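You operate a simulated robot arm through the tools that you are given. There is no shell and no other tool. Be economical: measure what you need, move in short steps, check, and stop when the job is done.

You run a simulated robot arm. Do the job below in one go: nothing can be reset, and whatever is moved stays where it is left.

Task
Empty the buffer slide, push it in and brush the buffer's bed clean.
Fine: the disc goes on the black mat; use the blue brush and put it back. Set down upright: blue brush. What is to be rubbed or washed off counts as gone when no trace of it is left.
Where things are to end (x, y in the base frame): pink-edged disc within 6 cm of [32, -7].
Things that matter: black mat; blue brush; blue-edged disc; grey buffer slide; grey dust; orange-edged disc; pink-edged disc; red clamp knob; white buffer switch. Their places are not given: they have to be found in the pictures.

It is judged by the outcome, as a careful person would: the job done as asked, and still so three seconds after it is handed in. It fails if anything else is knocked over, pushed out of place, dropped, spilled or broken.

Robot
A 6-joint arm with a two-finger parallel gripper, fixed in place. Base frame: the origin is at the foot of the arm, x ahead of it, y to its left, z up; the work surface is at about z = 0.4. Lengths are in cm, angles in degrees, forces in N, time in s.
With the tool pointing down near the work surface it reaches from about 16 to 40 cm from the base axis. Its first joint turns from -66.0 to 66.0 degrees. Payload 1.57 kg.
Tool frame: the origin (TCP) lies between the finger pads and is the grasp point; the fingertips stand 3 cm ahead of it; z points along the fingers, y is the line along which they close. Largest opening 8 cm; finger width 1.7, thickness 1.2; the body of the gripper, 4 by 8.2 cm, starts 8 cm behind the TCP.
Orientation is that of the tool frame in the base frame, as a unit quaternion [x, y, z, w]. With the fingers straight down and closing along the base's y, the tool's x points along the base's -x, its y along +y and its z along -z.

Tools
- The arm moves only by the tool step_arm. Its argument "rows" is a list of rows, each a list of 3 entries, a list of its own where there are three numbers: the opening, from 0 (shut) to 1 (fully open), then the shift along the tool's x, y, z in units of 500 mm (1.0 is 500 mm), then the turn, a rotation vector about the tool's x, y, z in units of 180 degrees (1.0 is 180 degrees). In form: [[claw, [tx, ty, tz], [rx, ry, rz]], ...]. A call has 1 to 10 rows; each row is the pose to reach, as a shift and turn from the pose commanded when the call began, along the tool's axes at that moment. A call with a number of a shift or a turn outside -1 to 1 is refused whole. Rows are played at 5 a second. More than 5 cm and 8.6 degrees between two rows, or a gripper value outside its range, and nothing of the call is played. A pose out of reach is approached as far as the arm can. The call stops where the force on the tool passes 70 N (or 10 N more than at its start, if that is more) or the arm is blocked; 0.2 s more then pass. Each finger travels about 15.3 cm/s and halts on what it meets, pressing with about 28 N; the grip force reading is that of the motor and also rises with nothing between the fingers. The clock runs only during rows and for 0.2 s after the last one: add rows that repeat a pose to give the fingers time. It gives the time, the measured TCP pose, the force on the tool (base axes), the opening and the grip force at its end, in the units of the frame above (readings bear some noise), with the torque about the TCP (base axes, N m) and any sound that the robot's microphone picked up.
- Cameras (640 x 400 px; columns grow to the right, rows downward): "scene" is fixed at [7.06, -34.46, 43.02]; the picture's right is [0.62, -0.79, 0.00], its down [-0.42, -0.33, -0.85] and it looks along [0.67, 0.52, -0.53] (base axes); focal length 214 px, centre (320, 200). "wrist" rides on the gripper at [7.2, -0.7, -12.2] in the tool frame; the picture's right is [0.09, 1.00, 0.00], its down [-0.84, 0.08, -0.54] and it looks along [-0.54, 0.05, 0.84] (tool axes); focal length 238 px, centre (320, 200).
- grab_frame(camera): a new picture of that camera. The clock stands still meanwhile.
- point_at(camera, pixels): for up to 12 pixels [column, row] of the newest picture of that camera ("zoom" is the newest enlarged one), the place [x, y, z] in the base frame of the surface seen there, good to about 0.2 cm. The clock stands still meanwhile.
- inspect(camera, box): a new picture of the part [left, top, right, bottom] of that camera's present view, enlarged. The clock stands still meanwhile.
- close_job(): hands the job in; it is judged then, once.

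Go step by step. Measure first, check grasps and placings, and put right what went wrong. The budget is 80 turns and 34 pictures, counting those below and the enlarged ones. Unless the task says otherwise, let go and move clear before handing in, and close with one line.

The tools are called after ">>>" as name(argument=value, ...) on one line, values as JSON. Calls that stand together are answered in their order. step_arm: Moves the arm, as the interface text tells. Its arguments: {"type":"object","properties":{"rows":{"type":"array"}},"required":["rows"]} The other tools are called the same way: grab_frame (camera) takes a picture; point_at (camera, pixels) gives the place of the surface under pixels of a picture; inspect (camera, box) takes an enlarged picture of a part of a camera's view; close_job () hands the job in.

At the start:

```text
time: 0.0
tool_pos: [20.34, -10.75, 29.69]
ee_rot: [0.001, 1.0, 0.0, 0.002]
ft_force: [-0.3, 0.0, 0.7]
moment: [0.0, -0.01, -0.05]
gripper_width: 8.02
grasp_force: 0.0
```

scene: 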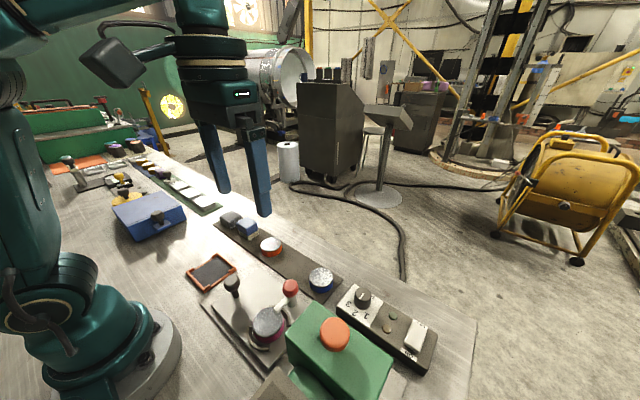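
wrist: 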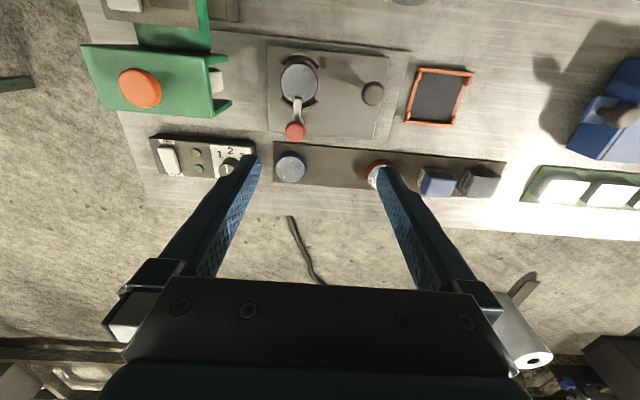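

The wrist picture shows a green unit with an orange button, a plate with a disc under a clamp with red knob (~298,85), a black mat framed orange (438,95), and a row with discs and brushes. I'll enlarge these regions to identify things.

>>> inspect(camera="wrist", box=[80, 0, 320, 200])

>>> inspect(camera="scene", box=[180, 200, 460, 400])

>>> inspect(camera="scene", box=[40, 130, 260, 270])

```text
2.00 times, centred on (200, 100) of wrist
```

zoom: 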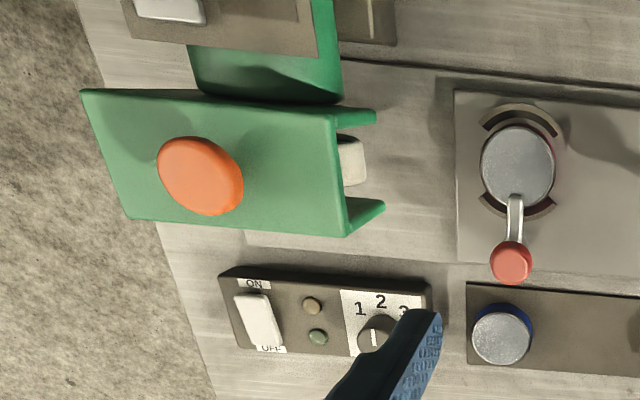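

```text
2.00 times, centred on (320, 300) of scene
```

zoom: 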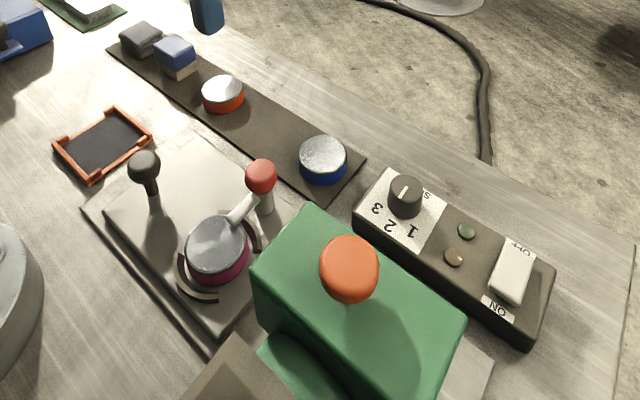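

```text
2.86 times, centred on (150, 200) of scene
```

zoom: 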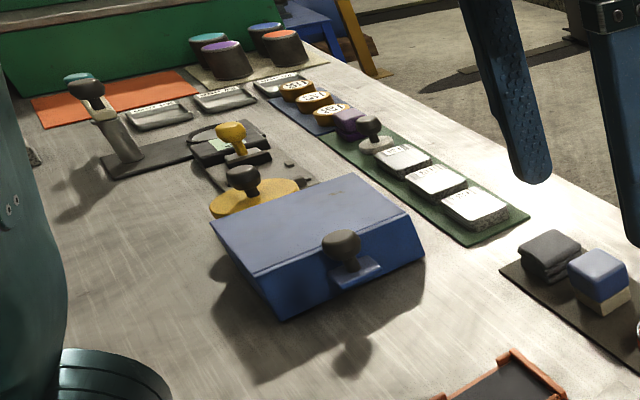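

The slide seems to be the grey plate with the black knob (372,93) and the pink-edged disc clamped by the red knob lever. I'll measure positions.

>>> point_at(camera="wrist", pixels=[[299, 78], [294, 131], [297, 105], [373, 93], [290, 168], [378, 174], [437, 181], [480, 182], [438, 95], [168, 160], [228, 168], [218, 80]])

>>> point_at(camera="wrist", pixels=[[277, 50], [270, 120], [392, 56], [376, 136], [340, 120], [230, 118], [225, 50], [140, 85], [276, 144], [274, 182], [503, 165], [505, 188]])

>>> inspect(camera="wrist", box=[80, 0, 240, 100])

```text
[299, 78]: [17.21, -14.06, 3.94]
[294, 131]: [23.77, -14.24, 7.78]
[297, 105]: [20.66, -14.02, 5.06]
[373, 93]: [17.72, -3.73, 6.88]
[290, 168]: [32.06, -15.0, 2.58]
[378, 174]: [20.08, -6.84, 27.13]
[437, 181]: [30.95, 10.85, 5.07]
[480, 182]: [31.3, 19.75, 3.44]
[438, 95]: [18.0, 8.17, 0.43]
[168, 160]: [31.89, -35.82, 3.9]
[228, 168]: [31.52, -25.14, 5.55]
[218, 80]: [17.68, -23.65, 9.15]
```

```text
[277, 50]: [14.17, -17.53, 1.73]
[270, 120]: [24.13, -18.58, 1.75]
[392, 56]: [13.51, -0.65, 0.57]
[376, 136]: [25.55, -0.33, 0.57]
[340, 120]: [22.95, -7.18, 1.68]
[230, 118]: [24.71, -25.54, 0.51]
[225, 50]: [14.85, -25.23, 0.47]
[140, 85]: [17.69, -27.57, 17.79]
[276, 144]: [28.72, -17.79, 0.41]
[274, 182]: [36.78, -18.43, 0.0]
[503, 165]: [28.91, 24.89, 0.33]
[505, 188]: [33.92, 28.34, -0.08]
```

```text
4.00 times, centred on (160, 50) of wrist
```

zoom: 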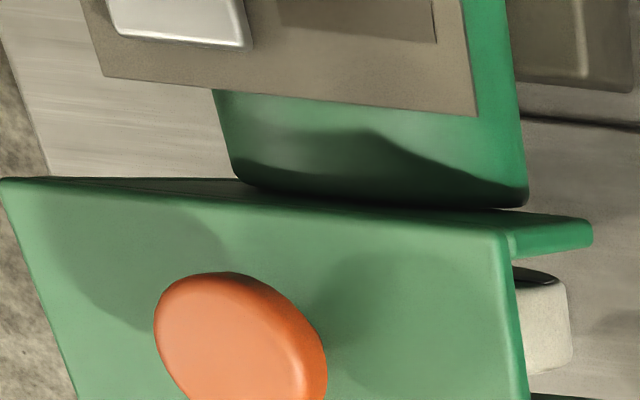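

The mat is the dark strip (x 28–37, y −18…27), with blue disc at (32,−15). I'll look closer at the switch and clamp from the scene camera, and for the dust.

>>> inspect(camera="scene", box=[330, 270, 450, 380])

>>> inspect(camera="scene", box=[190, 260, 320, 390])

```text
3.64 times, centred on (390, 325) of scene
```

zoom: 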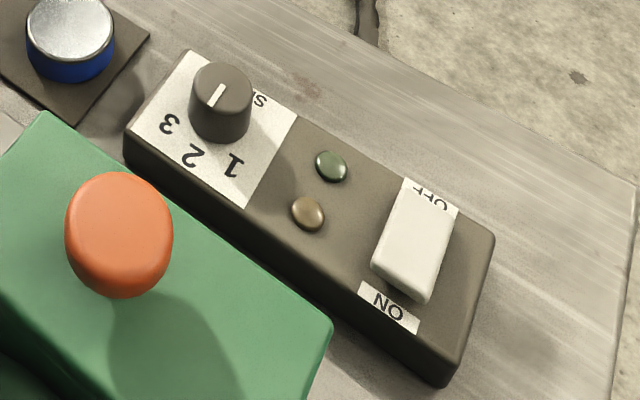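

```text
3.08 times, centred on (255, 325) of scene
```

zoom: 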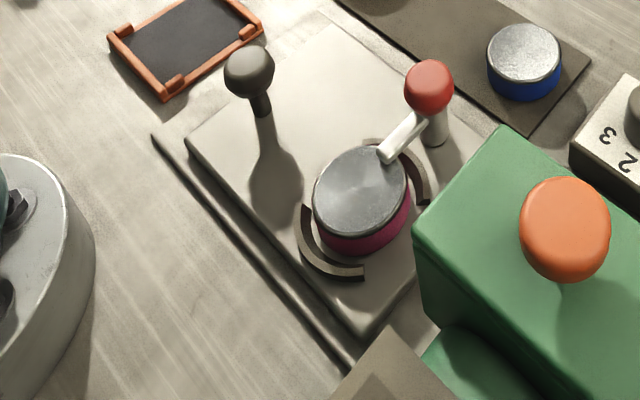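

The rocker's ON end stands proud and the lamps are dark, so the buffer is off; leave it. I'll lower over the clamp to view it closely (fingertips stay above 13 cm).

>>> step_arm(rows=[[1, [-0.02, -0.02, 0.07], [0, 0, 0]], [1, [-0.04, -0.04, 0.14], [0, 0, 0]], [1, [-0.06, -0.06, 0.21], [0, 0, 0]], [1, [-0.0732, -0.069, 0.26], [0, 0, 0]]])

>>> grab_frame(camera="wrist")

>>> point_at(camera="wrist", pixels=[[320, 100], [320, 150], [320, 60], [320, 20], [280, 100], [360, 100], [260, 20], [420, 60], [100, 100], [200, 100], [150, 50], [320, 200]])

```text
time: 1.0
tool_pos: [23.97, -14.26, 16.75]
ee_rot: [0.0, 1.0, 0.0, 0.001]
ft_force: [-0.4, -0.8, -0.6]
moment: [0.02, -0.01, -0.03]
gripper_width: 7.99
grasp_force: 0.1
```

```text
25 pictures are left
```

wrist: 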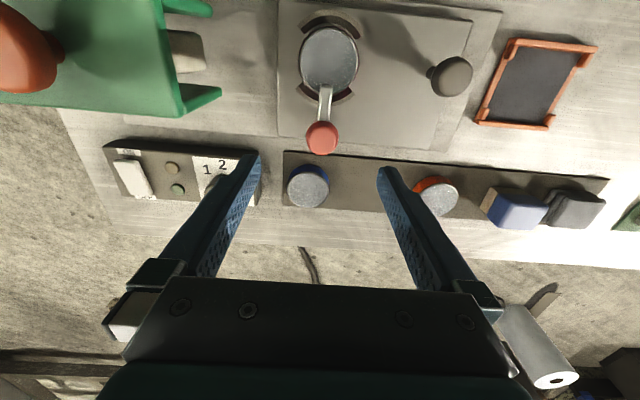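

```text
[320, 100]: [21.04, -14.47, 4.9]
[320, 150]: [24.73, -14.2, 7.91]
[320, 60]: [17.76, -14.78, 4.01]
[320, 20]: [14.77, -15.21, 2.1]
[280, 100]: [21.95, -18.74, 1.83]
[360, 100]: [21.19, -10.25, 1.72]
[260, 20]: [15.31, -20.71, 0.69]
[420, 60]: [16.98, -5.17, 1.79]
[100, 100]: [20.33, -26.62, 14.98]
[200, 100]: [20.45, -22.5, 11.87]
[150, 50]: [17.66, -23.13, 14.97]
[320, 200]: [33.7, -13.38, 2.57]
```

Knob top is near (24.3,−14.2,7.9). I'll enlarge the clamp and slide.

>>> inspect(camera="wrist", box=[240, 0, 500, 170])

>>> point_at(camera="zoom", pixels=[[203, 310], [203, 370], [165, 340], [240, 340], [203, 285], [205, 230], [148, 140], [290, 140], [215, 70], [210, 210], [515, 185], [515, 235]])

```text
2.35 times, centred on (370, 85) of wrist
```

zoom: 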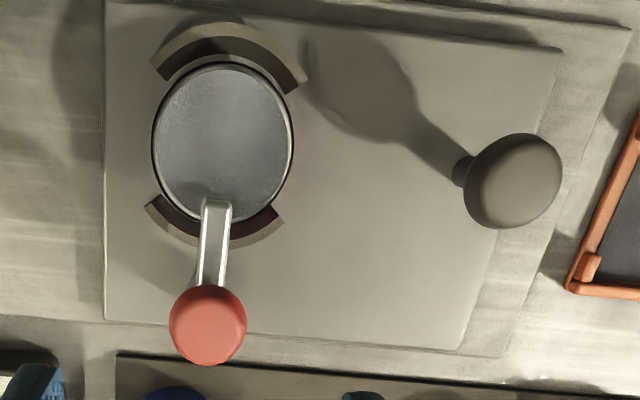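

```text
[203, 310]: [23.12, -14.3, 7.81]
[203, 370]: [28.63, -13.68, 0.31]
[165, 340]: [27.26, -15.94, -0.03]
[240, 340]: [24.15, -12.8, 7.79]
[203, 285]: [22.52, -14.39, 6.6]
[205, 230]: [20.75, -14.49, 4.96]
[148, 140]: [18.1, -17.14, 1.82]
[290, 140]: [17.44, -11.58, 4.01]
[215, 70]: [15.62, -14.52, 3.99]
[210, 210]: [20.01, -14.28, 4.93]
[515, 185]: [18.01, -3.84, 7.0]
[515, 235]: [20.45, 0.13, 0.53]
```

Knob centre about (23.9,−14.3), top 7.8; bar reaches back over the disc. I'll lower onto the knob and grip it.

>>> step_arm(rows=[[1, [0, 0, 0.09], [0, 0, 0]], [1, [0, 0, 0.16], [0, 0, 0]], [1, [0, 0, 0.199], [0, 0, 0]], [0.3, [0, 0, 0.199], [0, 0, 0]], [0.2, [0, 0, 0.199], [0, 0, 0]], [0.2, [0, 0, 0.199], [0, 0, 0]]])

```text
time: 2.4
tool_pos: [24.07, -14.09, 6.8]
ee_rot: [0.001, 1.0, 0.0, 0.0]
ft_force: [1.1, 2.1, -11.0]
moment: [-0.27, -0.87, 0.02]
gripper_width: 3.15
grasp_force: 40.7
```

Gripped at width 3.15. Now a trial twist of 16° clockwise.

>>> step_arm(rows=[[0.2, [0, 0, 0], [0, 0, 0.044]], [0.2, [0, 0, 0], [0, 0, 0.088]], [0.2, [0, 0, 0], [0, 0, 0.088]]])

>>> inspect(camera="wrist", box=[240, 0, 500, 170])

```text
time: 3.2
tool_pos: [23.97, -14.08, 6.71]
ee_rot: [0.139, 0.99, 0.0, 0.001]
ft_force: [9.1, 2.8, -7.4]
moment: [0.24, 0.95, 0.04]
gripper_width: 3.19
grasp_force: 40.5
```

```text
2.35 times, centred on (370, 85) of wrist
```

zoom: 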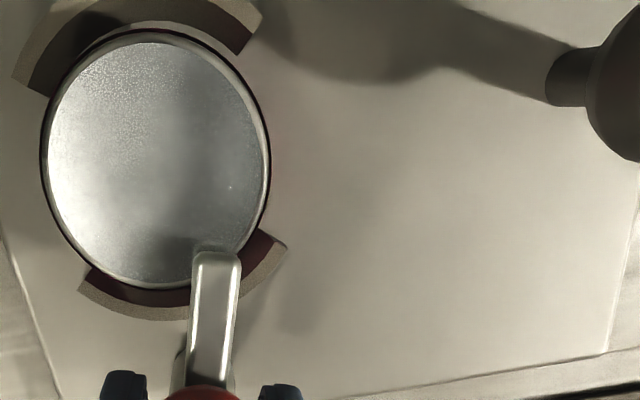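

The bar swings with the gripper, now off to the right. Continue turning about 75° more.

>>> step_arm(rows=[[0.2, [0, 0, 0], [0, 0, 0.044]], [0.2, [0, 0, 0], [0, 0, 0.088]], [0.2, [0, 0, 0], [0, 0, 0.132]], [0.2, [0, 0, 0], [0, 0, 0.176]], [0.2, [0, 0, 0], [0, 0, 0.22]], [0.2, [0, 0, 0], [0, 0, 0.264]], [0.2, [0, 0, 0], [0, 0, 0.308]], [0.2, [0, 0, 0], [0, 0, 0.352]], [0.2, [0, 0, 0], [0, 0, 0.396]], [0.2, [0, 0, 0], [0, 0, 0.43]]])

>>> inspect(camera="scene", box=[190, 240, 350, 390])

```text
time: 5.4
tool_pos: [23.99, -14.11, 6.65]
ee_rot: [0.728, 0.686, 0.001, 0.001]
ft_force: [20.1, 2.1, -11.6]
moment: [0.01, 0.59, 0.44]
gripper_width: 3.17
grasp_force: 40.4
```

```text
2.67 times, centred on (270, 315) of scene
```

zoom: 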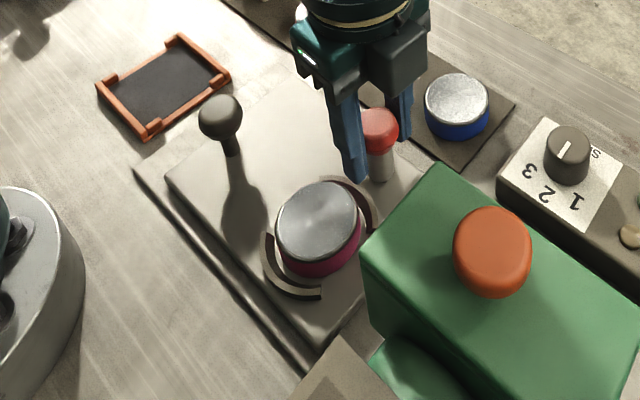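

The bar now points along +y, clear of the disc (zoom ~380,120). Open only a little, lift, and begin turning back.

>>> step_arm(rows=[[0.49, [0, 0, 0], [0, 0, 0]], [0.49, [0, 0, 0], [0, 0, 0]], [0.49, [0, 0, -0.03], [0, 0, 0]], [0.49, [0, 0, -0.11], [0, 0, 0]], [0.49, [0, 0, -0.19], [0, 0, 0]], [0.6, [0, 0, -0.19], [0, 0, -0.047]], [0.8, [0, 0, -0.19], [0, 0, -0.094]], [1, [0, 0, -0.19], [0, 0, -0.141]], [1, [0, 0, -0.19], [0, 0, -0.188]], [1, [0, 0, -0.19], [0, 0, -0.235]]])

>>> step_arm(rows=[[1, [0, 0, 0], [0, 0, -0.047]], [1, [0, 0, 0], [0, 0, -0.094]], [1, [0, 0, 0], [0, 0, -0.141]], [1, [0, 0, 0], [0, 0, -0.188]], [1, [0, 0, 0], [0, 0, -0.235]], [1, [0, 0, 0], [0, 0, -0.283]]])

>>> grab_frame(camera="wrist")

>>> point_at(camera="wrist", pixels=[[300, 60], [357, 60], [329, 28], [329, 93], [329, 60], [320, 137], [350, 137], [370, 137], [308, 185], [440, 192], [515, 205], [345, 20]])

```text
time: 7.6
tool_pos: [24.01, -14.09, 16.28]
ee_rot: [0.429, 0.903, 0.0, 0.001]
ft_force: [0.3, 0.3, 0.4]
moment: [0.01, -0.02, -0.01]
gripper_width: 8.0
grasp_force: 0.0
```

```text
time: 9.0
tool_pos: [23.98, -14.06, 16.28]
ee_rot: [-0.001, 1.0, 0.0, 0.001]
ft_force: [0.8, 0.0, -0.5]
moment: [0.01, 0.01, 0.06]
gripper_width: 8.0
grasp_force: 0.0
```

```text
21 pictures are left
```

wrist: 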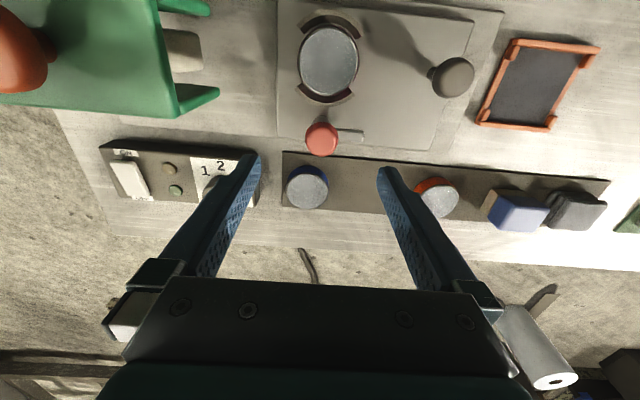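

```text
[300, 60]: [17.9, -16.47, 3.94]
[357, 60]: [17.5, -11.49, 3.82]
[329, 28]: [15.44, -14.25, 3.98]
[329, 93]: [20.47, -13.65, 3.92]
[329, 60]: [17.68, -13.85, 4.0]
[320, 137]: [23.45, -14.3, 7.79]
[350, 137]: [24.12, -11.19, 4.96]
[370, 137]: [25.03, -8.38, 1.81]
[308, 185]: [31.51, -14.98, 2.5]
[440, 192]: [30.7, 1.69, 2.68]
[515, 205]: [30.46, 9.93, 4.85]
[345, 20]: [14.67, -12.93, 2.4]
```

Clamp bar lies clear; disc centre ≈ (17.95,−14.1), diameter 5.2, top 4.0. Move over it, descend between the holder arcs, and grip.

>>> step_arm(rows=[[1, [0.06, 0, 0], [0, 0, 0]], [1, [0.1206, 0, 0], [0, 0, 0]], [1, [0.1206, 0, 0.09], [0, 0, 0]], [1, [0.1206, 0, 0.17], [0, 0, 0]], [1, [0.1206, 0, 0.216], [0, 0, 0]], [1, [0.1206, 0, 0.216], [0, 0, 0]], [0.6, [0.1206, 0, 0.216], [0, 0, 0]], [0.55, [0.1206, 0, 0.216], [0, 0, 0]], [0.55, [0.1206, 0, 0.216], [0, 0, 0]]])

```text
time: 11.0
tool_pos: [17.99, -14.15, 5.43]
ee_rot: [0.001, 1.0, 0.0, 0.001]
ft_force: [0.1, 0.2, -0.8]
moment: [-0.02, 0.0, 0.01]
gripper_width: 5.31
grasp_force: 28.0
```

Disc held (5.31 wide). Lift and carry it to over (32,−7).

>>> step_arm(rows=[[0.55, [0, 0, -0.04], [0, 0, 0]], [0.55, [0, 0, -0.12], [0, 0, 0]], [0.55, [0, 0, -0.2], [0, 0, 0]], [0.55, [-0.07, 0.036, -0.2], [0, 0, 0]], [0.55, [-0.14, 0.072, -0.2], [0, 0, 0]], [0.55, [-0.21, 0.107, -0.2], [0, 0, 0]], [0.55, [-0.28, 0.143, -0.2], [0, 0, 0]], [0.55, [-0.28, 0.143, -0.12], [0, 0, 0]], [0.55, [-0.28, 0.143, -0.04], [0, 0, 0]]])

>>> grab_frame(camera="wrist")

```text
time: 13.0
tool_pos: [31.97, -7.06, 7.44]
ee_rot: [0.001, 1.0, 0.001, 0.0]
ft_force: [-0.2, -0.8, -2.4]
moment: [0.0, 0.04, 0.01]
gripper_width: 5.3
grasp_force: 28.1
```

```text
20 pictures are left
```

wrist: 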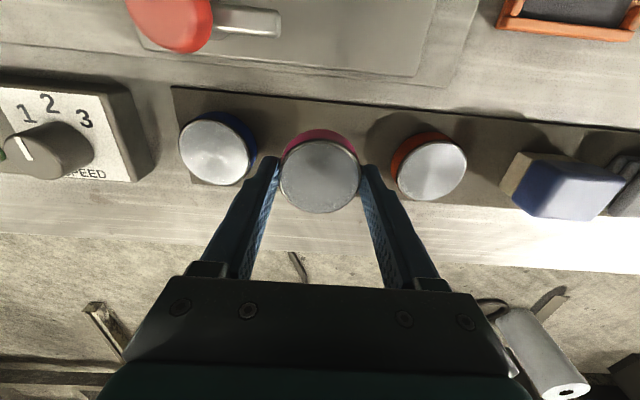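

Disc hangs over the free gap between blue and orange. Lower to the mat, nudged to x 31.6.

>>> step_arm(rows=[[0.55, [0.008, 0, 0.03], [0, 0, 0]], [0.55, [0.008, 0, 0.055], [0, 0, 0]], [0.55, [0.008, 0, 0.067], [0, 0, 0]], [0.55, [0.008, 0, 0.067], [0, 0, 0]]])

```text
time: 14.0
tool_pos: [31.49, -7.06, 4.07]
ee_rot: [0.001, 1.0, 0.0, 0.001]
ft_force: [0.4, 0.2, -3.5]
moment: [0.03, 0.02, -0.01]
gripper_width: 5.31
grasp_force: 28.4
```

Force barely changed (−3.5), so not yet firmly down; ease a little lower.

>>> step_arm(rows=[[0.55, [0, 0, 0.003], [0, 0, 0]], [0.55, [0, 0, 0.006], [0, 0, 0]], [0.55, [0, 0, 0.006], [0, 0, 0]]])

```text
time: 14.8
tool_pos: [31.63, -7.14, 3.8]
ee_rot: [0.001, 1.0, 0.0, 0.001]
ft_force: [-4.2, 2.8, 21.5]
moment: [0.34, 0.12, -0.12]
gripper_width: 5.3
grasp_force: 28.4
```

Upward 21 N: the disc is on the mat. Ease back slightly, open a little and lift clear.

>>> step_arm(rows=[[0.55, [0, 0, -0.004], [0, 0, 0]], [0.8, [0, 0, -0.004], [0, 0, 0]], [0.8, [0, 0, -0.004], [0, 0, 0]], [0.8, [0, 0, -0.03], [0, 0, 0]], [0.8, [0, 0, -0.11], [0, 0, 0]], [0.8, [0.05, 0, -0.19], [0, 0, 0]], [0.8, [0.12, 0, -0.24], [0, 0, 0]]])

>>> grab_frame(camera="wrist")

```text
time: 16.4
tool_pos: [25.45, -7.08, 15.85]
ee_rot: [0.0, 1.0, 0.0, 0.002]
ft_force: [0.2, 0.1, 0.6]
moment: [-0.03, -0.01, -0.01]
gripper_width: 6.38
grasp_force: 0.1
```

```text
19 pictures are left
```

wrist: 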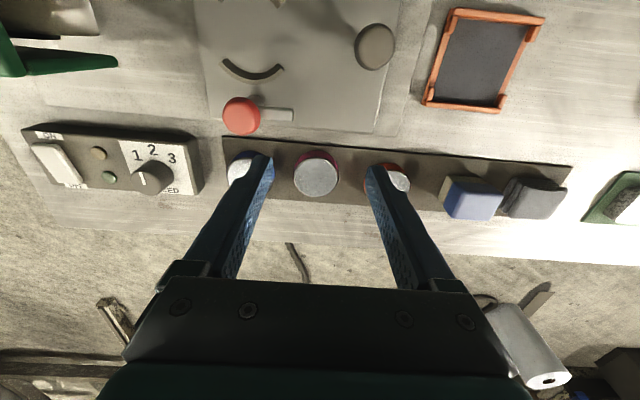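

Pink disc stands on the mat. Next the slide: grip its black knob at about (18.1,−3.8,7).

>>> step_arm(rows=[[1, [0.08, 0.03, 0], [0, 0, 0]], [1, [0.147, 0.066, 0], [0, 0, 0]], [1, [0.147, 0.066, 0.08], [0, 0, 0]], [1, [0.147, 0.066, 0.15], [0, 0, 0]], [1, [0.147, 0.066, 0.193], [0, 0, 0]], [0.4, [0.147, 0.066, 0.193], [0, 0, 0]], [0.25, [0.147, 0.066, 0.193], [0, 0, 0]], [0.25, [0.147, 0.066, 0.193], [0, 0, 0]]])

>>> inspect(camera="scene", box=[170, 230, 390, 400])

```text
time: 18.2
tool_pos: [18.21, -3.79, 6.14]
ee_rot: [0.001, 1.0, 0.0, 0.001]
ft_force: [2.1, 1.3, -22.4]
moment: [0.29, -0.82, 0.16]
gripper_width: 3.19
grasp_force: 40.1
```

```text
2.35 times, centred on (280, 315) of scene
```

zoom: 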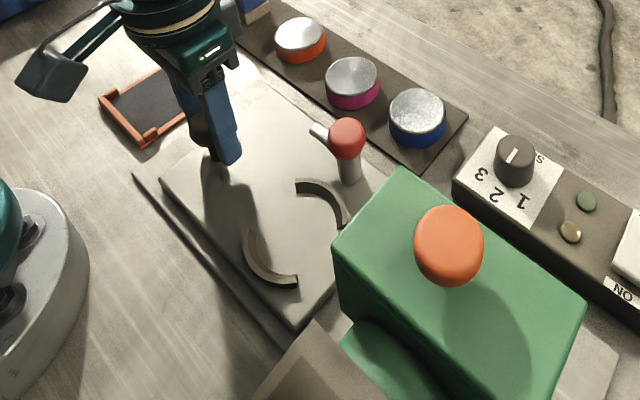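

Knob held. Push −y in short steps, 4 cm to begin with.

>>> step_arm(rows=[[0.25, [0, -0.02, 0], [0, 0, 0]], [0.25, [0, -0.04, 0], [0, 0, 0]], [0.25, [0, -0.06, 0], [0, 0, 0]], [0.25, [0, -0.08, 0], [0, 0, 0]], [0.25, [0, -0.08, 0], [0, 0, 0]]])

>>> inspect(camera="scene", box=[170, 230, 390, 400])

```text
time: 19.4
tool_pos: [18.16, -7.74, 6.12]
ee_rot: [0.0, 1.0, -0.001, 0.002]
ft_force: [-0.5, -1.9, 9.5]
moment: [0.46, 0.59, -0.27]
gripper_width: 3.17
grasp_force: 40.0
```

```text
2.35 times, centred on (280, 315) of scene
```

zoom: 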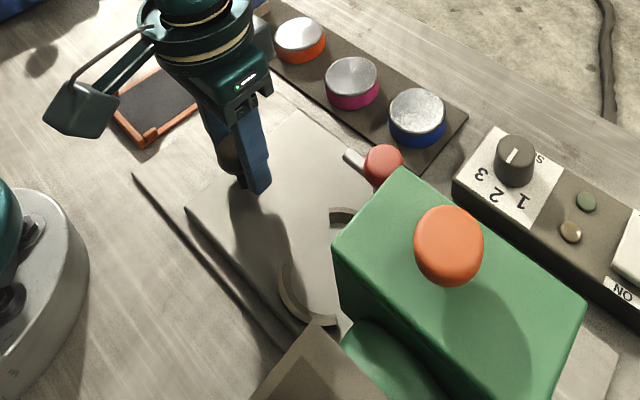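

Slides freely. Continue another 4 cm, watching the force.

>>> step_arm(rows=[[0.25, [0, -0.02, 0], [0, 0, 0]], [0.25, [0, -0.04, 0], [0, 0, 0]], [0.25, [0, -0.06, 0], [0, 0, 0]], [0.25, [0, -0.08, 0], [0, 0, 0]], [0.25, [0, -0.08, 0], [0, 0, 0]]])

>>> grab_frame(camera="wrist")

```text
time: 20.6
tool_pos: [18.21, -11.65, 6.18]
ee_rot: [0.0, 1.0, 0.0, 0.001]
ft_force: [5.3, -1.2, -4.3]
moment: [0.43, 0.68, -0.07]
gripper_width: 3.16
grasp_force: 40.0
```

```text
16 pictures are left
```

wrist: 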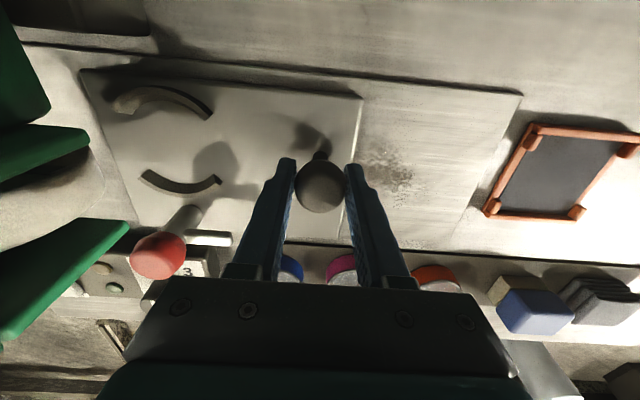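

Dust is exposed on the bed at (395,170). The clamp knob (158,255) nears the green bracket (120,225); measure before pushing on.

>>> point_at(camera="wrist", pixels=[[120, 228], [60, 260], [20, 330], [80, 135], [158, 255], [395, 170], [375, 150], [415, 195], [350, 240], [60, 185], [515, 95], [80, 300]])

>>> inspect(camera="wrist", box=[0, 60, 260, 340])

```text
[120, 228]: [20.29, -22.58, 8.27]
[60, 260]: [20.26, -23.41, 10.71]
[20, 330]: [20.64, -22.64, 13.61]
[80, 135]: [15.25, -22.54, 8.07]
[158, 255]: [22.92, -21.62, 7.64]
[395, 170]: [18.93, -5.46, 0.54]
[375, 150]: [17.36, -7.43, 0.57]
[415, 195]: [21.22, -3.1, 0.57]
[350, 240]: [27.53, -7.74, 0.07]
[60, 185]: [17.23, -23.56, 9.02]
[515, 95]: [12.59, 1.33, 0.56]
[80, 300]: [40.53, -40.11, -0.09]
```

```text
1.43 times, centred on (130, 200) of wrist
```

zoom: 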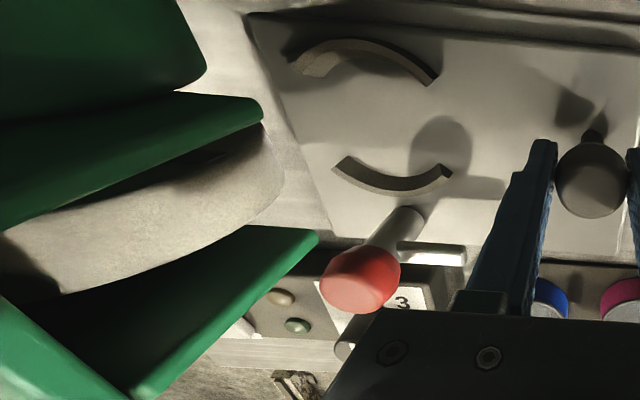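

The clamp knob passes outside the bracket (x 22.4+ vs 20.6). Push on 3.5 cm more in small steps.

>>> step_arm(rows=[[0.25, [0, -0.02, 0], [0, 0, 0]], [0.25, [0, -0.04, 0], [0, 0, 0]], [0.25, [0, -0.055, 0], [0, 0, 0]], [0.25, [0, -0.07, 0], [0, 0, 0]], [0.25, [0, -0.07, 0], [0, 0, 0]]])

```text
time: 21.8
tool_pos: [18.23, -15.15, 6.14]
ee_rot: [0.002, 1.0, 0.0, 0.0]
ft_force: [-5.3, -0.4, 3.7]
moment: [0.37, -0.97, -0.05]
gripper_width: 3.17
grasp_force: 40.2
```

No stop reached yet (11 cm travel). To keep the gripper body clear of the green head, I open and turn 90° around the knob so the narrow side faces the machine.

>>> step_arm(rows=[[0.9, [0, 0, 0], [0, 0, 0]], [0.9, [0, 0, 0], [0, 0, 0]], [0.9, [0, 0, 0], [0, 0, 0.047]], [0.9, [0, 0, 0], [0, 0, 0.094]], [0.9, [0, 0, 0], [0, 0, 0.141]], [0.9, [0, 0, 0], [0, 0, 0.188]], [0.9, [0, 0, 0], [0, 0, 0.235]], [0.9, [0, 0, 0], [0, 0, 0.282]], [0.9, [0, 0, 0], [0, 0, 0.329]], [0.9, [0, 0, 0], [0, 0, 0.376]]])

>>> step_arm(rows=[[0.9, [0, 0, 0], [0, 0, 0.047]], [0.9, [0, 0, 0], [0, 0, 0.094]], [0.9, [0, 0, 0], [0, 0, 0.124]], [0.5, [0, 0, 0], [0, 0, 0.124]], [0.25, [0, 0, 0], [0, 0, 0.124]], [0.25, [0, 0, 0], [0, 0, 0.124]]])

>>> grab_frame(camera="wrist")

```text
time: 24.0
tool_pos: [18.14, -15.24, 6.1]
ee_rot: [0.558, 0.83, 0.001, 0.001]
ft_force: [-0.7, -0.7, 0.6]
moment: [0.0, 0.04, 0.03]
gripper_width: 7.2
grasp_force: 0.1
```

```text
time: 25.4
tool_pos: [18.03, -15.2, 6.17]
ee_rot: [0.708, 0.706, 0.0, -0.003]
ft_force: [-27.6, 0.4, 8.4]
moment: [-0.51, -0.48, -0.32]
gripper_width: 3.19
grasp_force: 40.3
```

```text
14 pictures are left
```

wrist: 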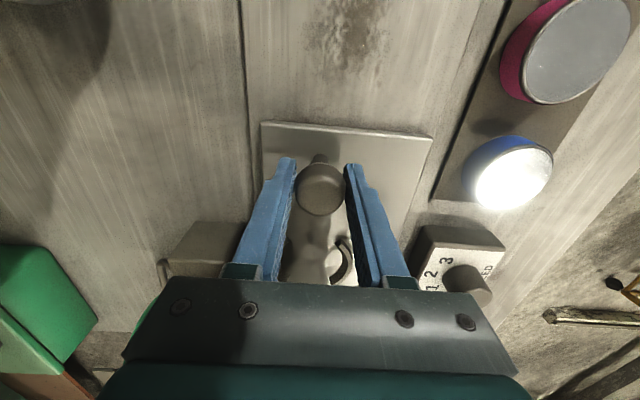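

Regripped along x. Push −y (tool −x) in 1 cm steps until it stops.

>>> step_arm(rows=[[0.25, [-0.02, 0, 0], [0, 0, 0]], [0.25, [-0.04, 0, 0], [0, 0, 0]], [0.25, [-0.06, 0, 0], [0, 0, 0]], [0.25, [-0.08, 0, 0], [0, 0, 0]], [0.25, [-0.08, 0, 0], [0, 0, 0]]])

```text
time: 26.4
tool_pos: [17.91, -18.14, 6.08]
ee_rot: [0.707, 0.707, 0.003, -0.009]
ft_force: [-4.6, 13.1, 7.2]
moment: [-2.26, -0.55, 0.23]
gripper_width: 3.17
grasp_force: 40.8
stopped in row 4: the force on the tool passed its limit at 102 N (the readings are from after the stop); the commanded pose is now the measured one
```

A hard stop at y −18.1 (14.3 cm travel). Check whether that is the end of travel.

>>> inspect(camera="scene", box=[170, 200, 450, 400])

>>> grab_frame(camera="wrist")

```text
2.00 times, centred on (310, 300) of scene
```

zoom: 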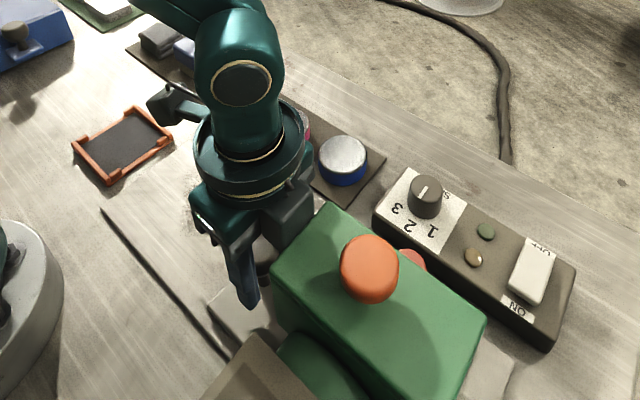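

```text
12 pictures are left
```

wrist: 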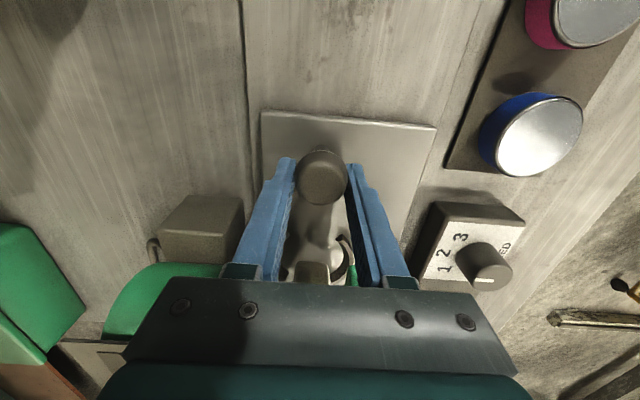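

It is unclear whether the slide or the gripper body met the stop (large moment). I'll release, go behind the knob with closed fingers and push from there, which keeps the body clear.

>>> step_arm(rows=[[0.8, [0, 0, 0], [0, 0, 0]], [0.8, [0, 0, 0], [0, 0, 0]], [0.8, [0.02, 0, -0.05], [0, 0, 0]], [0.8, [0.03, 0, -0.13], [0, 0, 0]], [0.0, [0.1, 0, -0.13], [0, 0, 0]], [0.0, [0.1, 0, -0.13], [0, 0, 0]], [0.0, [0.1, 0, -0.06], [0, 0, 0]], [0.0, [0.1, 0, 0.0], [0, 0, 0]], [0.0, [0.1, 0, 0.0], [0, 0, 0]]])

>>> step_arm(rows=[[0, [-0.02, 0, 0], [0, 0, 0]], [0, [-0.04, 0, 0], [0, 0, 0]], [0, [-0.055, 0, 0], [0, 0, 0]], [0, [-0.065, 0, 0], [0, 0, 0]], [0, [-0.075, 0, 0], [0, 0, 0]], [0, [-0.085, 0, 0], [0, 0, 0]], [0, [-0.095, 0, 0], [0, 0, 0]], [0, [-0.105, 0, 0], [0, 0, 0]]])

```text
time: 28.4
tool_pos: [18.03, -13.27, 6.18]
ee_rot: [0.708, 0.707, 0.003, -0.009]
ft_force: [-0.3, -0.5, 0.3]
moment: [0.05, 0.02, 0.02]
gripper_width: 0.0
grasp_force: 21.2
```

```text
time: 29.1
tool_pos: [17.9, -15.08, 6.15]
ee_rot: [0.71, 0.704, 0.008, -0.016]
ft_force: [2.0, 6.6, 1.6]
moment: [-0.06, -0.02, 0.01]
gripper_width: 0.01
grasp_force: 22.0
stopped in row 3: the force on the tool passed its limit at 88 N (the readings are from after the stop); the commanded pose is now the measured one
```

Contact stopped at y −15.1, consistent with the slide already at its end. Confirm with a slow push.

>>> step_arm(rows=[[0, [0, 0, 0], [0, 0, 0]], [0, [-0.002, 0, 0], [0, 0, 0]], [0, [-0.004, 0, 0], [0, 0, 0]], [0, [-0.006, 0, 0], [0, 0, 0]], [0, [-0.009, 0, 0], [0, 0, 0]], [0, [-0.012, 0, 0], [0, 0, 0]], [0, [-0.016, 0, 0], [0, 0, 0]], [0, [-0.02, 0, 0], [0, 0, 0]], [0, [-0.025, 0, 0], [0, 0, 0]]])

```text
time: 30.2
tool_pos: [17.98, -14.94, 6.15]
ee_rot: [0.711, 0.703, 0.012, -0.02]
ft_force: [2.1, 6.2, 2.4]
moment: [-0.08, -0.05, 0.03]
gripper_width: 0.0
grasp_force: 21.1
stopped in row 5: the force on the tool passed its limit at 74 N (the readings are from after the stop); the commanded pose is now the measured one
```

The slide is firmly at its end. Back off, lift, and turn back to the normal orientation (also removing the ~2° tilt).

>>> step_arm(rows=[[0, [0.02, 0, 0], [0, 0, 0]], [0, [0.05, 0, -0.05], [0, 0, 0]], [0, [0.1, 0, -0.13], [0, 0, 0]], [0, [0.15, 0, -0.2], [0.0008, -0.0013, -0.047]], [0, [0.2, 0, -0.22], [0.0016, -0.0026, -0.094]], [0, [0.2, 0, -0.22], [0.0024, -0.004, -0.141]], [0, [0.2, 0, -0.22], [0.0032, -0.0053, -0.188]], [0, [0.2, 0, -0.22], [0.004, -0.0066, -0.235]], [0, [0.2, 0, -0.22], [0.0048, -0.008, -0.282]]])

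>>> step_arm(rows=[[0.5, [0, 0, 0], [0.0006, -0.001, -0.046]], [1, [0, 0, 0], [0.0012, -0.002, -0.092]], [1, [0, 0, 0], [0.002, -0.003, -0.138]], [1, [0, 0, 0], [0.0028, -0.0045, -0.184]], [1, [0, 0, 0], [0.0037, -0.0062, -0.2215]]])

>>> grab_frame(camera="wrist")

```text
time: 32.2
tool_pos: [18.22, -5.46, 17.51]
ee_rot: [0.34, 0.94, 0.004, -0.011]
ft_force: [0.9, -0.3, 0.2]
moment: [0.0, 0.01, -0.03]
gripper_width: 0.01
grasp_force: 21.2
```

```text
time: 33.4
tool_pos: [18.28, -5.56, 17.54]
ee_rot: [-0.001, 1.0, 0.0, 0.0]
ft_force: [-0.8, 0.2, -0.3]
moment: [0.0, 0.01, 0.0]
gripper_width: 8.01
grasp_force: 0.0
```

```text
11 pictures are left
```

wrist: 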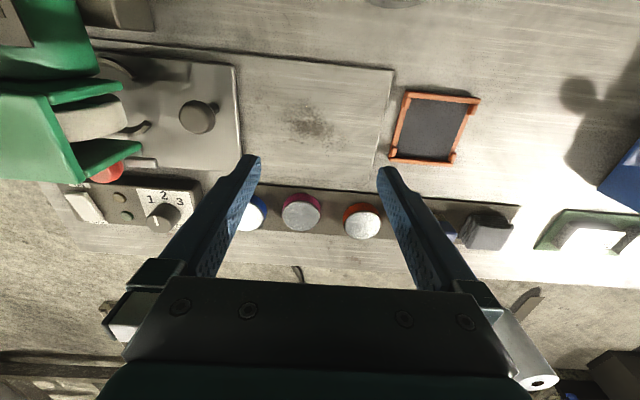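

Slide is in; dust seen at (310,125). Enlarge dust area and move over the brush.

>>> inspect(camera="wrist", box=[230, 50, 410, 180])

>>> point_at(camera="zoom", pixels=[[295, 265], [220, 215], [370, 330], [200, 300], [330, 150], [230, 360], [30, 250], [570, 60], [500, 400], [50, 410], [290, 190], [300, 340]])

>>> step_arm(rows=[[1, [-0.06, 0.08, 0], [0, 0, 0]], [1, [-0.12, 0.16, 0], [0, 0, 0]], [1, [-0.18, 0.24, 0], [0, 0, 0]], [1, [-0.22, 0.32, 0], [0, 0, 0]]])

>>> grab_frame(camera="wrist")

```text
3.08 times, centred on (320, 115) of wrist
```

zoom: 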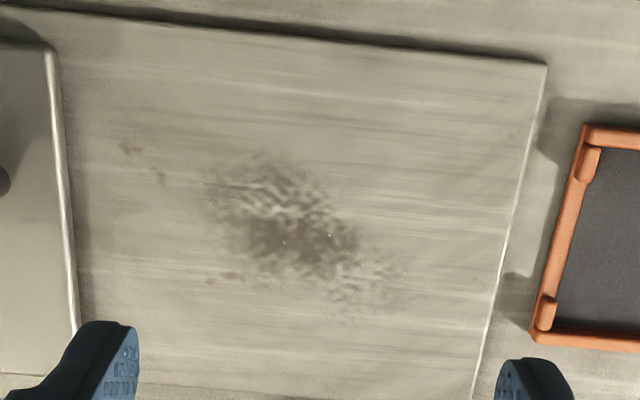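

```text
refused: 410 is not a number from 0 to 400
```

```text
time: 34.4
tool_pos: [29.35, 10.6, 17.25]
ee_rot: [0.001, 1.0, 0.0, -0.001]
ft_force: [0.0, 0.7, 0.8]
moment: [0.04, 0.01, -0.01]
gripper_width: 7.98
grasp_force: 0.0
```

```text
9 pictures are left
```

wrist: 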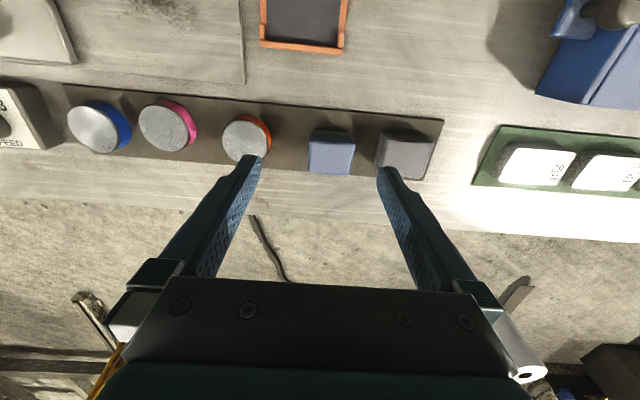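

Brush near (331,155) with clear space on both sides. Measure brush and dust extents.

>>> point_at(camera="wrist", pixels=[[312, 146], [351, 146], [331, 160], [331, 147], [331, 136], [311, 172], [351, 172], [380, 150], [268, 140], [331, 174]])

>>> point_at(camera="zoom", pixels=[[295, 235], [200, 180], [410, 270], [130, 148], [225, 275], [290, 150], [350, 325], [60, 50], [78, 330], [545, 65], [475, 390], [520, 200]])

>>> inspect(camera="scene", box=[190, 190, 350, 290])

```text
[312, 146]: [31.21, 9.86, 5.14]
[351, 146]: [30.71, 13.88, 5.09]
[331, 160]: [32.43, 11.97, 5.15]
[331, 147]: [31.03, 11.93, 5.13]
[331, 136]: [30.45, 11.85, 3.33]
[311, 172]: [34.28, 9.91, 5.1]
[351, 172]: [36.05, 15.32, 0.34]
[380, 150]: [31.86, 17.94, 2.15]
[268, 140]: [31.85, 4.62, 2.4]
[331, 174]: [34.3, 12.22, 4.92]
```

```text
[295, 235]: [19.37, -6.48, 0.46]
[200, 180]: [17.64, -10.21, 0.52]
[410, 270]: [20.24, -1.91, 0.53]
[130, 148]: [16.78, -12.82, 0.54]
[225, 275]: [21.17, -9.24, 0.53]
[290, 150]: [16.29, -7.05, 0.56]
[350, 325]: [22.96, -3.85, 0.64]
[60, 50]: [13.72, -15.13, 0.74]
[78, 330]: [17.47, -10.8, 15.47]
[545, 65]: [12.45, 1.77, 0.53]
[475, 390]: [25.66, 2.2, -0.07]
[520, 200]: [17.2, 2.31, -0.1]
```

```text
4.00 times, centred on (270, 240) of scene
```

zoom: 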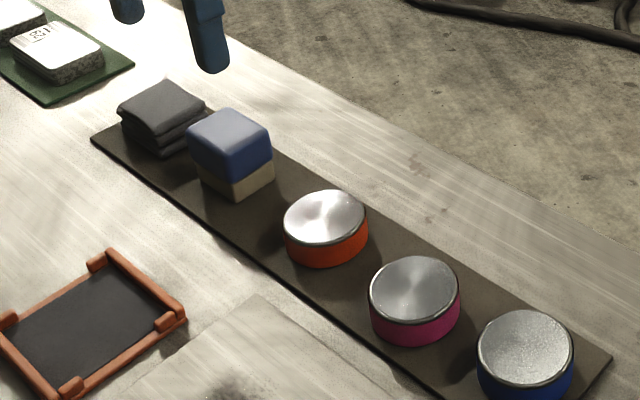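

Brush: centre (32.4,11.9), about 4×4 cm, top 5.1, blue upper part above bristles. Descend with 5.4 cm opening (cloth to the right) and grip.

>>> step_arm(rows=[[0.675, [-0.061, 0.026, 0.05], [0, 0, -0.017]], [0.675, [-0.061, 0.026, 0.14], [0, 0, -0.017]], [0.675, [-0.061, 0.026, 0.21], [0, 0, -0.017]], [0.675, [-0.061, 0.026, 0.245], [0, 0, -0.017]], [0.675, [-0.061, 0.026, 0.245], [0, 0, -0.017]], [0.42, [-0.061, 0.026, 0.245], [0, 0, -0.017]], [0.38, [-0.061, 0.026, 0.245], [0, 0, -0.017]], [0.38, [-0.061, 0.026, 0.245], [0, 0, -0.017]]])

```text
time: 36.2
tool_pos: [32.34, 11.7, 5.14]
ee_rot: [-0.027, 1.0, -0.002, 0.0]
ft_force: [0.1, -0.2, 0.5]
moment: [-0.01, 0.01, 0.05]
gripper_width: 4.93
grasp_force: 28.3
```

Gripped at 4.93. Lift slightly and look.

>>> step_arm(rows=[[0.38, [0, 0, -0.04], [0, 0, 0]], [0.38, [0, 0, -0.12], [0, 0, 0]], [0.38, [0, 0, -0.12], [0, 0, 0]]])

>>> grab_frame(camera="wrist")

```text
time: 37.0
tool_pos: [32.27, 11.65, 11.24]
ee_rot: [-0.026, 1.0, 0.0, -0.001]
ft_force: [0.7, -0.2, -0.9]
moment: [-0.01, -0.01, -0.03]
gripper_width: 4.92
grasp_force: 28.0
```

```text
7 pictures are left
```

wrist: 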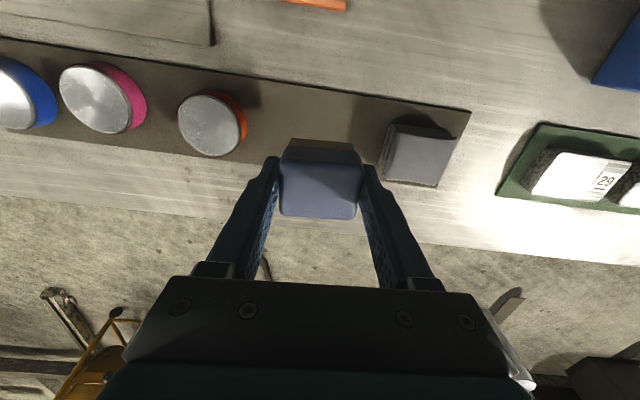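

Brush is held straight. Carry it to the bed's near-right corner of the dust (16.5,−0.5) and lower toward contact.

>>> step_arm(rows=[[0.38, [0.066, -0.045, 0], [0, 0, 0]], [0.38, [0.131, -0.091, 0], [0, 0, 0]], [0.38, [0.197, -0.136, 0], [0, 0, 0]], [0.38, [0.262, -0.182, 0], [0, 0, 0]], [0.38, [0.328, -0.227, 0], [0, 0, 0]], [0.38, [0.328, -0.227, 0.06], [0, 0, 0]], [0.38, [0.328, -0.227, 0.11], [0, 0, 0]], [0.38, [0.328, -0.227, 0.118], [0, 0, 0]]])

>>> step_arm(rows=[[0.38, [0, 0, 0.002], [0, 0, 0]], [0.38, [0, 0, 0.004], [0, 0, 0]], [0.38, [0, 0, 0.004], [0, 0, 0]]])

```text
time: 38.8
tool_pos: [16.58, -0.4, 5.21]
ee_rot: [-0.027, 1.0, -0.001, 0.0]
ft_force: [0.1, 0.3, -0.4]
moment: [0.01, -0.01, -0.01]
gripper_width: 4.87
grasp_force: 27.9
```

```text
time: 39.6
tool_pos: [16.59, -0.37, 5.17]
ee_rot: [-0.026, 1.0, -0.001, 0.001]
ft_force: [-4.1, 3.7, 23.9]
moment: [0.19, 0.08, 0.01]
gripper_width: 4.91
grasp_force: 28.3
```

Bristles pressing (24 N). Sweep lane one toward −y, shift 3 cm outward, sweep back.

>>> step_arm(rows=[[0.38, [0.0024, -0.0455, -0.001], [0, 0, 0]], [0.38, [0.0048, -0.091, -0.001], [0, 0, 0]], [0.38, [0.0072, -0.137, -0.001], [0, 0, 0]], [0.38, [0.0095, -0.182, -0.001], [0, 0, 0]], [0.38, [0.0119, -0.2277, -0.001], [0, 0, 0]], [0.38, [-0.048, -0.231, -0.001], [0, 0, 0]], [0.38, [-0.051, -0.174, -0.001], [0, 0, 0]], [0.38, [-0.054, -0.117, -0.001], [0, 0, 0]], [0.38, [-0.057, -0.06, -0.001], [0, 0, 0]], [0.38, [-0.06, -0.003, -0.001], [0, 0, 0]]])

```text
time: 41.8
tool_pos: [19.67, -0.33, 5.17]
ee_rot: [-0.027, 1.0, 0.0, 0.0]
ft_force: [-0.1, -0.2, -0.5]
moment: [0.0, 0.0, 0.0]
gripper_width: 4.89
grasp_force: 28.0
```

Pressure dropped to zero, so press 1.5 mm more and repeat lane two, then lane three.

>>> step_arm(rows=[[0.38, [0, 0, 0.003], [0, 0, 0]], [0.38, [0.003, -0.057, 0.003], [0, 0, 0]], [0.38, [0.006, -0.114, 0.003], [0, 0, 0]], [0.38, [0.009, -0.171, 0.003], [0, 0, 0]], [0.38, [0.0119, -0.2277, 0.003], [0, 0, 0]], [0.38, [-0.048, -0.231, 0.003], [0, 0, 0]], [0.38, [-0.051, -0.174, 0.003], [0, 0, 0]], [0.38, [-0.054, -0.117, 0.003], [0, 0, 0]], [0.38, [-0.057, -0.06, 0.003], [0, 0, 0]], [0.38, [-0.06, -0.003, 0.003], [0, 0, 0]]])

```text
time: 44.0
tool_pos: [22.57, -0.46, 5.02]
ee_rot: [-0.026, 1.0, -0.002, 0.001]
ft_force: [0.6, -14.3, 41.9]
moment: [-0.37, -0.17, -0.05]
gripper_width: 4.95
grasp_force: 28.3
```

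Pressing well (42 N). Ease half a millimetre, sweep lane three back and lane one again.

>>> step_arm(rows=[[0.38, [0.003, -0.057, -0.001], [0, 0, 0]], [0.38, [0.006, -0.114, -0.001], [0, 0, 0]], [0.38, [0.009, -0.171, -0.001], [0, 0, 0]], [0.38, [0.0119, -0.2277, -0.001], [0, 0, 0]], [0.38, [0.072, -0.225, -0.001], [0, 0, 0]], [0.38, [0.132, -0.222, -0.001], [0, 0, 0]], [0.38, [0.129, -0.165, -0.001], [0, 0, 0]], [0.38, [0.126, -0.108, -0.001], [0, 0, 0]], [0.38, [0.123, -0.05, -0.001], [0, 0, 0]], [0.38, [0.12, 0.006, -0.001], [0, 0, 0]]])

>>> step_arm(rows=[[0.38, [0, 0, -0.05], [0, 0, 0]], [0.38, [0, 0.06, -0.12], [0, 0, 0]], [0.38, [0, 0.12, -0.18], [0, 0, 0]]])

>>> inspect(camera="wrist", box=[40, 0, 360, 200])

```text
time: 46.2
tool_pos: [16.58, -0.4, 5.12]
ee_rot: [-0.027, 1.0, -0.001, 0.0]
ft_force: [0.5, 0.8, -0.8]
moment: [0.02, -0.01, -0.01]
gripper_width: 4.89
grasp_force: 28.3
```

```text
time: 47.0
tool_pos: [16.22, 5.63, 14.26]
ee_rot: [-0.026, 1.0, -0.002, -0.001]
ft_force: [-0.2, -0.2, -0.4]
moment: [0.01, 0.02, 0.01]
gripper_width: 4.86
grasp_force: 28.6
```

```text
2.00 times, centred on (200, 100) of wrist
```

zoom: 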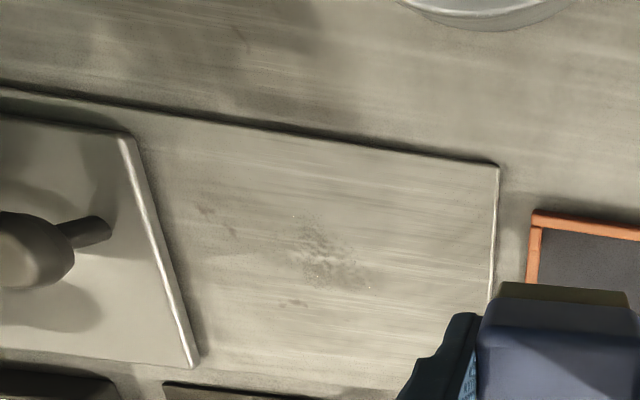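

Dust has faded but traces remain around zoom (330,260). Locate them.

>>> point_at(camera="zoom", pixels=[[293, 217], [330, 265], [370, 288], [290, 302], [205, 212], [300, 280], [350, 240]])

```text
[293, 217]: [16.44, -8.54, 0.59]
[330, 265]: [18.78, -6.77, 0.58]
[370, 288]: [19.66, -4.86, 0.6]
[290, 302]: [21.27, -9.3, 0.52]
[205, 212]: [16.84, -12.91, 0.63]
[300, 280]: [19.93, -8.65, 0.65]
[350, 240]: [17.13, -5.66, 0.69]
```

Remaining traces lie at x 16–21, y −9…−4.5. Return and press firmer along x≈18.3.

>>> step_arm(rows=[[0.38, [-0.036, -0.114, 0.04], [0, 0, 0]], [0.38, [-0.036, -0.114, 0.11], [0, 0, 0]], [0.38, [-0.036, -0.114, 0.17], [0, 0, 0]], [0.38, [-0.036, -0.114, 0.182], [0, 0, 0]], [0.38, [-0.036, -0.114, 0.186], [0, 0, 0]], [0.38, [-0.036, -0.114, 0.186], [0, 0, 0]]])

```text
refused: row 1 steps farther than a row can; nothing moved
```

>>> step_arm(rows=[[0.38, [-0.018, -0.057, 0.02], [0, 0, 0]], [0.38, [-0.036, -0.114, 0.05], [0, 0, 0]], [0.38, [-0.036, -0.114, 0.12], [0, 0, 0]], [0.38, [-0.036, -0.114, 0.17], [0, 0, 0]], [0.38, [-0.036, -0.114, 0.182], [0, 0, 0]], [0.38, [-0.036, -0.114, 0.186], [0, 0, 0]], [0.38, [-0.036, -0.114, 0.186], [0, 0, 0]]])

```text
time: 48.4
tool_pos: [18.41, 0.06, 5.0]
ee_rot: [-0.028, 1.0, -0.001, 0.001]
ft_force: [-5.3, -0.3, 22.2]
moment: [0.08, 0.06, -0.01]
gripper_width: 4.9
grasp_force: 27.8
stopped in row 6: the force on the tool passed its limit at 85 N (the readings are from after the stop); the commanded pose is now the measured one
```

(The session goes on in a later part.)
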